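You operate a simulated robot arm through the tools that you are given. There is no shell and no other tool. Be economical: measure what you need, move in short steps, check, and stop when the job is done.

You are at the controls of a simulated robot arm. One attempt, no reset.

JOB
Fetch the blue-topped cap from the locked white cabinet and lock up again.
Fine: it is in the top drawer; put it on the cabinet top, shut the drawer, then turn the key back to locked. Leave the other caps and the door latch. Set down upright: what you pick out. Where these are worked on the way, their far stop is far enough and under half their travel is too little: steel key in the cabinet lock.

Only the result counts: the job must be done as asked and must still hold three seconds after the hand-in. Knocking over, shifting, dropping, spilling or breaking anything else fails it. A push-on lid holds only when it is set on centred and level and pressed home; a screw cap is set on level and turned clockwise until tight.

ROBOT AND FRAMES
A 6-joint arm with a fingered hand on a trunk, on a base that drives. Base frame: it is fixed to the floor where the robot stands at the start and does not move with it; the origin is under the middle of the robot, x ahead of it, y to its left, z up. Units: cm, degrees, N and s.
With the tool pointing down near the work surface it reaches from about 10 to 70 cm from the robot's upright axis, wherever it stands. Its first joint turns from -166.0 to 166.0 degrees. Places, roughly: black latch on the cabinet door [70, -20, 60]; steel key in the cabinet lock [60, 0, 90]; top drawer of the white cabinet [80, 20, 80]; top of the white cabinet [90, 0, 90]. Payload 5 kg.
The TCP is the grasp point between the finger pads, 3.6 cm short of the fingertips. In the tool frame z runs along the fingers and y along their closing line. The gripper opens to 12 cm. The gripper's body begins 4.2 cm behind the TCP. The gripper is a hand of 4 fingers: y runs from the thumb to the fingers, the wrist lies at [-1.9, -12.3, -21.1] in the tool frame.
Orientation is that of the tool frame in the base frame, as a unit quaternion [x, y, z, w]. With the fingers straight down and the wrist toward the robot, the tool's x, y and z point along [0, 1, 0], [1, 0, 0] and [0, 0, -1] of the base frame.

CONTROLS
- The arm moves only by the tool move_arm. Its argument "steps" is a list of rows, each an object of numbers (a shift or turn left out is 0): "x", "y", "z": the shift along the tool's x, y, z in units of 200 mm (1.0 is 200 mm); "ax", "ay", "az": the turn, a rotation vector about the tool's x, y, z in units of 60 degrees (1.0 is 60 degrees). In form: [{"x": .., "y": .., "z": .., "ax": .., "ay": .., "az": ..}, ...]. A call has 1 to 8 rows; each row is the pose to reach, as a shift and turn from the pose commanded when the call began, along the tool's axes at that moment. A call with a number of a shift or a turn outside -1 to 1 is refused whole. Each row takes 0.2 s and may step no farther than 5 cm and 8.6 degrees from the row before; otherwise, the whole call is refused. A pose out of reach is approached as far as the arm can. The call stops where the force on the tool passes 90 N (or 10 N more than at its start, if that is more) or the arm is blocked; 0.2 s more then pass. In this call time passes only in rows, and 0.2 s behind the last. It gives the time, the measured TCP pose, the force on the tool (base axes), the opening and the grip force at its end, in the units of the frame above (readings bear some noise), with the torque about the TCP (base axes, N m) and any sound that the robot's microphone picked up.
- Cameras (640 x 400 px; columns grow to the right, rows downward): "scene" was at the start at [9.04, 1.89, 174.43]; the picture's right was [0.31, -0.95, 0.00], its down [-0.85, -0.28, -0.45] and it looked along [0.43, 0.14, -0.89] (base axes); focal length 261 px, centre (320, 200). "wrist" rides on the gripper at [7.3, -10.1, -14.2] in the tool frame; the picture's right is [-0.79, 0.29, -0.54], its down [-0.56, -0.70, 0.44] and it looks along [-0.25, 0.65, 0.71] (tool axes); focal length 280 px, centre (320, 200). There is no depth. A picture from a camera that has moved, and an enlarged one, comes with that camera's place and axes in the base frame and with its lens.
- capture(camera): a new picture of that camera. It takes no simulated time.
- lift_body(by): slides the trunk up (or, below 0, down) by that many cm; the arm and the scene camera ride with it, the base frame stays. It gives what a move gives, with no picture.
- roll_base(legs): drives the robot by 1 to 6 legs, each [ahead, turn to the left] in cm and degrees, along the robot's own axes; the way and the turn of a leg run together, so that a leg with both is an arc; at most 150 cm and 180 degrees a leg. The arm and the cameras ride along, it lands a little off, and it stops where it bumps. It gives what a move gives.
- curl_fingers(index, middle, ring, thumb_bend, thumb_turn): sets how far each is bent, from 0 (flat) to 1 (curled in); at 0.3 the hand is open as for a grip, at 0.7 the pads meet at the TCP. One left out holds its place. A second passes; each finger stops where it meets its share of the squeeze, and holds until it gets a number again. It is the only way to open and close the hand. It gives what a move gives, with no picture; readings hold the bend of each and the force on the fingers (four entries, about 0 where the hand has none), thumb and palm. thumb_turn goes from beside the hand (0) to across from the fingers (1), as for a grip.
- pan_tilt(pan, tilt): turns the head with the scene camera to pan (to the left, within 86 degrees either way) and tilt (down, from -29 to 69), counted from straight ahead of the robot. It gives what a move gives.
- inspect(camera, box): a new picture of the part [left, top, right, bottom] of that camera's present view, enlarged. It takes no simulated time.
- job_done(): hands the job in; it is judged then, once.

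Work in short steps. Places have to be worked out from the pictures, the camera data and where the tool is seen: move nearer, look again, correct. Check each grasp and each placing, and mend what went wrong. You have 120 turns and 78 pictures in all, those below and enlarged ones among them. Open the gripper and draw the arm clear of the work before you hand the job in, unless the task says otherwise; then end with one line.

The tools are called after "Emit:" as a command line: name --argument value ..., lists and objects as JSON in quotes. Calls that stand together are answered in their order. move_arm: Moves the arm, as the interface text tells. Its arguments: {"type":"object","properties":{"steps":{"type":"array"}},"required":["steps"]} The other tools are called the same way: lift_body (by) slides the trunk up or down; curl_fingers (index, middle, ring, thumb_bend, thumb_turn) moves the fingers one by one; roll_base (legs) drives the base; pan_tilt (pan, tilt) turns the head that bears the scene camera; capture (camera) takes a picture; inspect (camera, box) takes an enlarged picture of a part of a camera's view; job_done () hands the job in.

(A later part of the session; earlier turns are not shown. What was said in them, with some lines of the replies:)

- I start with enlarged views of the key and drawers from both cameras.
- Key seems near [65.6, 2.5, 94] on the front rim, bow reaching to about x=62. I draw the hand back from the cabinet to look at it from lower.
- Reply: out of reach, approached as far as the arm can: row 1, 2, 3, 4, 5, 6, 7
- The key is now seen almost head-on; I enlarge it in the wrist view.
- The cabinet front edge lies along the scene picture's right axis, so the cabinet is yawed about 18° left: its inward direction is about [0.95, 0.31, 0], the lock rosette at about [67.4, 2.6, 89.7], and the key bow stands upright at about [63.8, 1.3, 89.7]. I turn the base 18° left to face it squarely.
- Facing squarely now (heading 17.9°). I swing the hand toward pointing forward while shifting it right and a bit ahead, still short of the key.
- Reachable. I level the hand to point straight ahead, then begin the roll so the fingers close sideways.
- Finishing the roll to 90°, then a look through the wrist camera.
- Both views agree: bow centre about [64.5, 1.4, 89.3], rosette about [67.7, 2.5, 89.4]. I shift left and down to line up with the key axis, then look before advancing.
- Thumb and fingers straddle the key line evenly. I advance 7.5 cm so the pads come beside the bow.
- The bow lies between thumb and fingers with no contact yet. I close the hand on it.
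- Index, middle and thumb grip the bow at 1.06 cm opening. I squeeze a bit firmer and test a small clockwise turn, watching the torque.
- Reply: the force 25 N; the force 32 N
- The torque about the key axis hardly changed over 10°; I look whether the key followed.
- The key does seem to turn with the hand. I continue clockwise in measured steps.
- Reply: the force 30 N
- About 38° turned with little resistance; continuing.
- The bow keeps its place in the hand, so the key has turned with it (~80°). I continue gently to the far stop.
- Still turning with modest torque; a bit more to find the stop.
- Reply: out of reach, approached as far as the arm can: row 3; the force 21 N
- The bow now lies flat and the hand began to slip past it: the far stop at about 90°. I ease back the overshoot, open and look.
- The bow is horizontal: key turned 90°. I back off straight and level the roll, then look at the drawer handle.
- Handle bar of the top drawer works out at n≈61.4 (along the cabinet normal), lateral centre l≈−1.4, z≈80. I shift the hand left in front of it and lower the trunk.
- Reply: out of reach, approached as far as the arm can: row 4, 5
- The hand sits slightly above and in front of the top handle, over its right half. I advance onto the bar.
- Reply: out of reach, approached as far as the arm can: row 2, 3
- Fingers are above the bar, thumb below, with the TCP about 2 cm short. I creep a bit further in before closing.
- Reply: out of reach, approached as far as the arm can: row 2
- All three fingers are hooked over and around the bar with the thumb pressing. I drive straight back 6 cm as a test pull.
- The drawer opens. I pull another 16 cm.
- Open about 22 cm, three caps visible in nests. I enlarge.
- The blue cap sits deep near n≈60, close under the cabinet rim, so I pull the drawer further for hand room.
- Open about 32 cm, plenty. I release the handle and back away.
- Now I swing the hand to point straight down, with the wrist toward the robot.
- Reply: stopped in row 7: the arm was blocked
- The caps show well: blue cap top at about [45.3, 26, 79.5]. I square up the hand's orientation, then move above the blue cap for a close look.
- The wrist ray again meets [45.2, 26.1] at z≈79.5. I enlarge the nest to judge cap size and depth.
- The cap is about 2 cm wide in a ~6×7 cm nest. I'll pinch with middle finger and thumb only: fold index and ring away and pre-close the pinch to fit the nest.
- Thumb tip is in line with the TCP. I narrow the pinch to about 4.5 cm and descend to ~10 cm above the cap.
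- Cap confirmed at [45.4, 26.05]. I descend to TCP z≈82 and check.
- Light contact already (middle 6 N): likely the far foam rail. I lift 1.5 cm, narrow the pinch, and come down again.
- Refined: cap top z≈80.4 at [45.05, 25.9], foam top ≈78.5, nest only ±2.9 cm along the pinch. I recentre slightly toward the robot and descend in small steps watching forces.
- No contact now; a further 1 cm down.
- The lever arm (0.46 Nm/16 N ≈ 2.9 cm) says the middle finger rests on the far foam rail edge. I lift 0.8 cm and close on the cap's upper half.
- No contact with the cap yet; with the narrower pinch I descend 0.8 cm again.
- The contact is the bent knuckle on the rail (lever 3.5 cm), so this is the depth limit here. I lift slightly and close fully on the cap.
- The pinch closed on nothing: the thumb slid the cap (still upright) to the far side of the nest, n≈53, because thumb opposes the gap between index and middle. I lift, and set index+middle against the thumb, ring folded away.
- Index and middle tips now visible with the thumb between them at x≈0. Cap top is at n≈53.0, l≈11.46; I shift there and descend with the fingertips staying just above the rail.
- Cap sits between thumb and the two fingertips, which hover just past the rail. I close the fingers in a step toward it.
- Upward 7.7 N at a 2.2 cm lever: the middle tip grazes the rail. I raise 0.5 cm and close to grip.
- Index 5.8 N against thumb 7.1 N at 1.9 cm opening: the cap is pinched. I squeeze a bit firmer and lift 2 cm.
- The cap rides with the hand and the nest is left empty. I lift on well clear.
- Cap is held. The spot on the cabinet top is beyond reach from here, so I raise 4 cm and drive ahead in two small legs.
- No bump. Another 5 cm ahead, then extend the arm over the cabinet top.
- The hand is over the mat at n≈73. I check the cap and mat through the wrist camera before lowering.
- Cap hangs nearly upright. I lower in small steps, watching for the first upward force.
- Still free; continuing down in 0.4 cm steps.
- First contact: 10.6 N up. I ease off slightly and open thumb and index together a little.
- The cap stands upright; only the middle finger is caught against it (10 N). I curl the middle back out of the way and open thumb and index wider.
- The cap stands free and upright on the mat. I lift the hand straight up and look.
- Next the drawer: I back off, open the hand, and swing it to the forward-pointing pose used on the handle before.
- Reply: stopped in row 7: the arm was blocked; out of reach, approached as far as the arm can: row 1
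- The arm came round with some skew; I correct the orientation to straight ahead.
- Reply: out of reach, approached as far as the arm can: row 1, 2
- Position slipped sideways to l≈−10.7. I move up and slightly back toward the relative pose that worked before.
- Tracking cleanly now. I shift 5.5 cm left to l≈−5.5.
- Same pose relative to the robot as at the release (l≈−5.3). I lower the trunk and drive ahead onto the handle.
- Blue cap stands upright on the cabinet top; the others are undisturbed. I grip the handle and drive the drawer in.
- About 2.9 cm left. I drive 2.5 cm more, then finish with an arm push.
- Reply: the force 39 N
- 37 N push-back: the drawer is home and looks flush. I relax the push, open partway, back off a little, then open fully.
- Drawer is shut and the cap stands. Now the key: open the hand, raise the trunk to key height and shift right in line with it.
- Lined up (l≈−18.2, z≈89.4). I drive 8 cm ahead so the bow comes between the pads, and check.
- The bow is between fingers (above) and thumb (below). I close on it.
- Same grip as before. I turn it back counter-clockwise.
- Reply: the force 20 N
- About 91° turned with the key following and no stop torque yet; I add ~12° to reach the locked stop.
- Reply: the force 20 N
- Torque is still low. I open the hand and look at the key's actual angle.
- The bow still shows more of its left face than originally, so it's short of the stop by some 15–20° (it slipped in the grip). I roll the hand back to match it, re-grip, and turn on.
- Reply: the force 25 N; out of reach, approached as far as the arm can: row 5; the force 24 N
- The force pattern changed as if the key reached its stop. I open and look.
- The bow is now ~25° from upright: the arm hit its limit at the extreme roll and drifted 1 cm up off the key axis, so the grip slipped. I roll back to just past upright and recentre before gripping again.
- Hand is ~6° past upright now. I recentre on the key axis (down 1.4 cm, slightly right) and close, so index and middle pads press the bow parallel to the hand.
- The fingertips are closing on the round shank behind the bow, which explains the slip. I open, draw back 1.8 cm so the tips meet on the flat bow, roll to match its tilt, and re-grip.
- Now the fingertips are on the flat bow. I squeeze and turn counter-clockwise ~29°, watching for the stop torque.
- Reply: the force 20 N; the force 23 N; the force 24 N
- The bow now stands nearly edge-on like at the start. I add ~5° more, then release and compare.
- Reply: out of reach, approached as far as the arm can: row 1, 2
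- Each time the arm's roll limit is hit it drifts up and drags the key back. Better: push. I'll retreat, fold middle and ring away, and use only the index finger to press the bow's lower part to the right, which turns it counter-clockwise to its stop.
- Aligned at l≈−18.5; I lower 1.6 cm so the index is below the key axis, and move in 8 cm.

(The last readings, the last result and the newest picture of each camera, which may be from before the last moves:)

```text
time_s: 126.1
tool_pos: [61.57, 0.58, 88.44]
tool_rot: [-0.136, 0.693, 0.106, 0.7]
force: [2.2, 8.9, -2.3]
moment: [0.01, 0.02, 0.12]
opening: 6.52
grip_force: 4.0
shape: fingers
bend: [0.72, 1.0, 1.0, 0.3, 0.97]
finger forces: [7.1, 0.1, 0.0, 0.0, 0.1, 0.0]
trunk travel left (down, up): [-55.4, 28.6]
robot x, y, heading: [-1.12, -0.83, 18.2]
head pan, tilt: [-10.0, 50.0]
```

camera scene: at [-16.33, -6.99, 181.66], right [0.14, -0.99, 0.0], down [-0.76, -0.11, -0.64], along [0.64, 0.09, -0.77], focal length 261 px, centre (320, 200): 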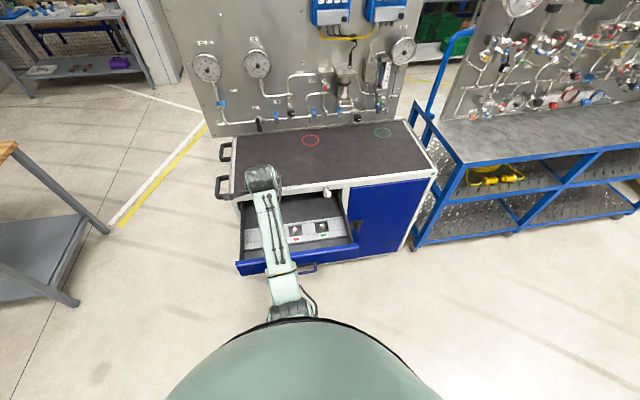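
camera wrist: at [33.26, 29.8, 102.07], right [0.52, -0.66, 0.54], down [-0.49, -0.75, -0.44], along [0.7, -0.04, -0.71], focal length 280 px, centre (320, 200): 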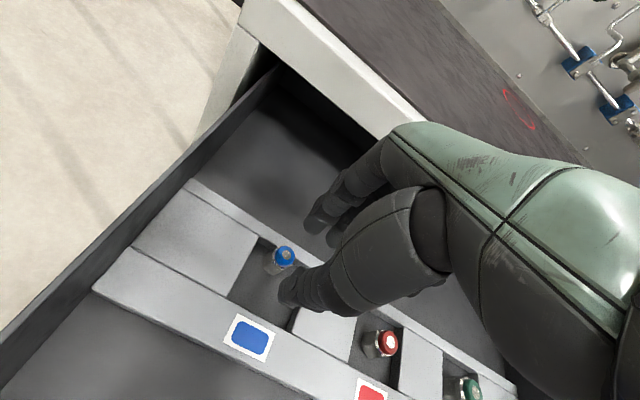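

The index is pushing the bow (7 N at bend 0.72). I press on until it stalls.

Emit:
curl_fingers --index 0.82

Emit:
curl_fingers --index 0.92

```text
time_s: 127.1
tool_pos: [61.61, 0.76, 88.54]
tool_rot: [-0.136, 0.693, 0.107, 0.7]
force: [1.0, 8.3, -1.3]
moment: [0.05, -0.01, 0.17]
opening: 6.46
grip_force: 3.5
shape: fingers
bend: [0.72, 1.0, 1.0, 0.3, 0.97]
finger forces: [7.6, 0.0, 0.1, 0.1, 0.0, 0.1]
trunk travel left (down, up): [-55.4, 28.6]
robot x, y, heading: [-1.32, -0.79, 18.3]
head pan, tilt: [-10.0, 50.0]
```

```text
time_s: 128.1
tool_pos: [61.42, 0.78, 88.55]
tool_rot: [-0.137, 0.692, 0.107, 0.701]
force: [0.8, 8.8, 0.2]
moment: [0.1, -0.05, 0.18]
opening: 6.5
grip_force: 3.7
shape: fingers
bend: [0.72, 1.0, 1.0, 0.3, 0.97]
finger forces: [7.7, 0.1, 0.0, 0.0, 0.0, 0.0]
trunk travel left (down, up): [-55.4, 28.6]
robot x, y, heading: [-1.17, -0.65, 18.0]
head pan, tilt: [-10.0, 50.0]
```

Stalled at 7.7 N with the finger's own limit. I add force by shifting the hand right in small steps to tell stop from friction.

Emit:
move_arm --steps '[{"y": -0.02}, {"y": -0.04}]'

Emit:
inspect --camera "scene" --box '[310, 170, 370, 210]'

```text
time_s: 128.7
tool_pos: [61.66, 0.11, 88.56]
tool_rot: [-0.137, 0.693, 0.107, 0.7]
force: [-4.3, 14.6, 0.7]
moment: [0.18, 0.03, 0.44]
opening: 7.09
grip_force: 7.4
shape: fingers
bend: [0.72, 1.0, 1.0, 0.3, 0.97]
finger forces: [15.5, 0.1, 0.1, 0.1, 0.1, 0.0]
trunk travel left (down, up): [-55.4, 28.6]
robot x, y, heading: [-1.19, -0.79, 18.1]
head pan, tilt: [-10.0, 50.0]
```

```text
10.00 times, centred on (340, 190) of scene
camera zoom: at [9.24, 1.6, 153.47], right [0.14, -0.99, 0.0], down [-0.76, -0.11, -0.64], along [0.64, 0.09, -0.77], focal length 2610 px, centre (120, 300)
```

zoom: 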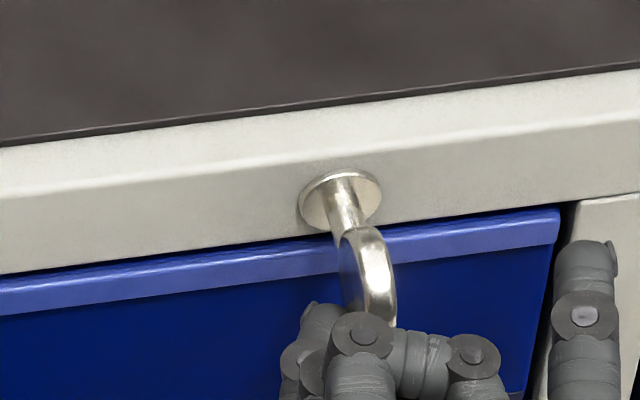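

The bow now matches its original edge-on look, and the force rises stiffly (15 N): it's at the locked stop. One last small nudge, then I move the finger off to the left and withdraw.

Emit:
move_arm --steps '[{"y": -0.015}, {"y": -0.03}]'

Emit:
curl_fingers --index 0.35

Emit:
move_arm --steps '[{"y": 0.05, "z": -0.02}, {"y": 0.07, "z": -0.15}, {"y": 0.07, "z": -0.3}, {"y": 0.07, "z": -0.5}]'

```text
time_s: 129.3
tool_pos: [61.73, -0.57, 88.73]
tool_rot: [-0.136, 0.694, 0.107, 0.699]
force: [-12.1, 17.7, 0.1]
moment: [0.25, 0.12, 0.71]
opening: 7.66
grip_force: 10.5
shape: fingers
bend: [0.71, 1.0, 1.0, 0.3, 0.97]
finger forces: [21.2, 0.0, 0.1, 0.1, 0.1, 0.1]
trunk travel left (down, up): [-55.4, 28.6]
robot x, y, heading: [-1.01, -0.62, 18.2]
head pan, tilt: [-10.0, 50.0]
```

```text
time_s: 130.3
tool_pos: [62.03, -0.68, 88.52]
tool_rot: [-0.135, 0.694, 0.105, 0.7]
force: [-0.5, 0.8, -0.8]
moment: [0.01, 0.02, -0.03]
opening: 11.58
grip_force: 0.1
shape: fingers
bend: [0.35, 1.0, 1.0, 0.3, 0.97]
finger forces: [0.1, 0.1, 0.1, 0.0, 0.1, 0.0]
trunk travel left (down, up): [-55.4, 28.6]
robot x, y, heading: [-1.56, -0.62, 18.3]
head pan, tilt: [-10.0, 50.0]
```

```text
time_s: 131.3
tool_pos: [51.95, -2.74, 88.93]
tool_rot: [-0.135, 0.692, 0.105, 0.701]
force: [-0.5, 0.2, -0.7]
moment: [-0.02, -0.04, -0.02]
opening: 11.57
grip_force: 0.0
shape: fingers
bend: [0.35, 1.0, 1.0, 0.3, 0.97]
finger forces: [0.0, 0.1, 0.0, 0.0, 0.0, 0.1]
trunk travel left (down, up): [-55.4, 28.6]
robot x, y, heading: [-1.25, -0.56, 18.2]
head pan, tilt: [-10.0, 50.0]
```

The hand is clear. I open it fully, back away, and use the last picture to check key, drawer and cap together.

Emit:
curl_fingers --index 0.3 --middle 0.3 --ring 0.3 --thumb_bend 0.3

Emit:
roll_base --legs '[[-15, 0]]'

Emit:
inspect --camera "scene" --box '[230, 90, 350, 165]'

```text
time_s: 132.3
tool_pos: [52.02, -2.78, 88.95]
tool_rot: [-0.135, 0.694, 0.106, 0.7]
force: [0.6, 0.3, 0.0]
moment: [0.0, -0.01, 0.03]
opening: 12.31
grip_force: 0.1
shape: fingers
bend: [0.3, 0.3, 0.3, 0.3, 0.97]
finger forces: [0.1, 0.1, 0.1, 0.0, 0.0, 0.0]
trunk travel left (down, up): [-55.4, 28.6]
robot x, y, heading: [-0.81, -0.25, 18.1]
head pan, tilt: [-10.0, 50.0]
```

```text
time_s: 133.8
tool_pos: [37.52, -7.6, 88.96]
tool_rot: [-0.134, 0.693, 0.104, 0.7]
force: [-1.5, -0.9, 0.4]
moment: [-0.02, 0.02, 0.01]
opening: 12.31
grip_force: 0.0
shape: fingers
bend: [0.3, 0.3, 0.3, 0.3, 0.97]
finger forces: [0.1, 0.1, 0.1, 0.0, 0.1, 0.0]
trunk travel left (down, up): [-55.4, 28.6]
robot x, y, heading: [-16.12, -5.27, 18.5]
head pan, tilt: [-10.0, 50.0]
```

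```text
5.33 times, centred on (290, 128) of scene
camera zoom: at [-5.2, -3.38, 153.47], right [0.14, -0.99, 0.0], down [-0.76, -0.11, -0.64], along [0.64, 0.09, -0.77], focal length 1392 px, centre (480, 587)
```

zoom: 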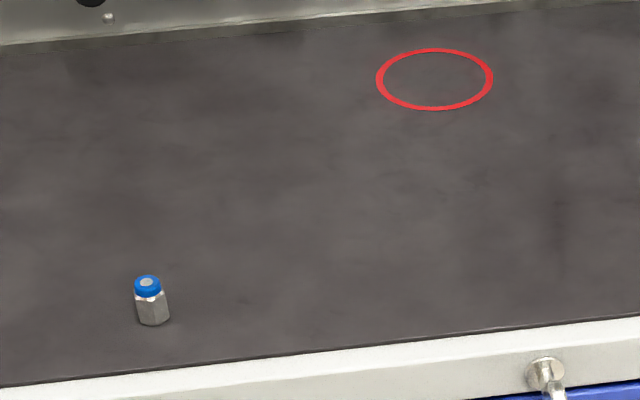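

The cap stands upright on the cabinet top, the drawer was seen flush after closing, and the key was edge-on at its locked stop. The hand is open and clear, so I hand in.

Emit:
job_done

```text
The job is handed in.
```

The blue-topped cap is upright on the cabinet top, the top drawer is shut, and the key is turned back against its locked stop; I ran out of pictures, so the key's final angle after I let go is only partly confirmed.
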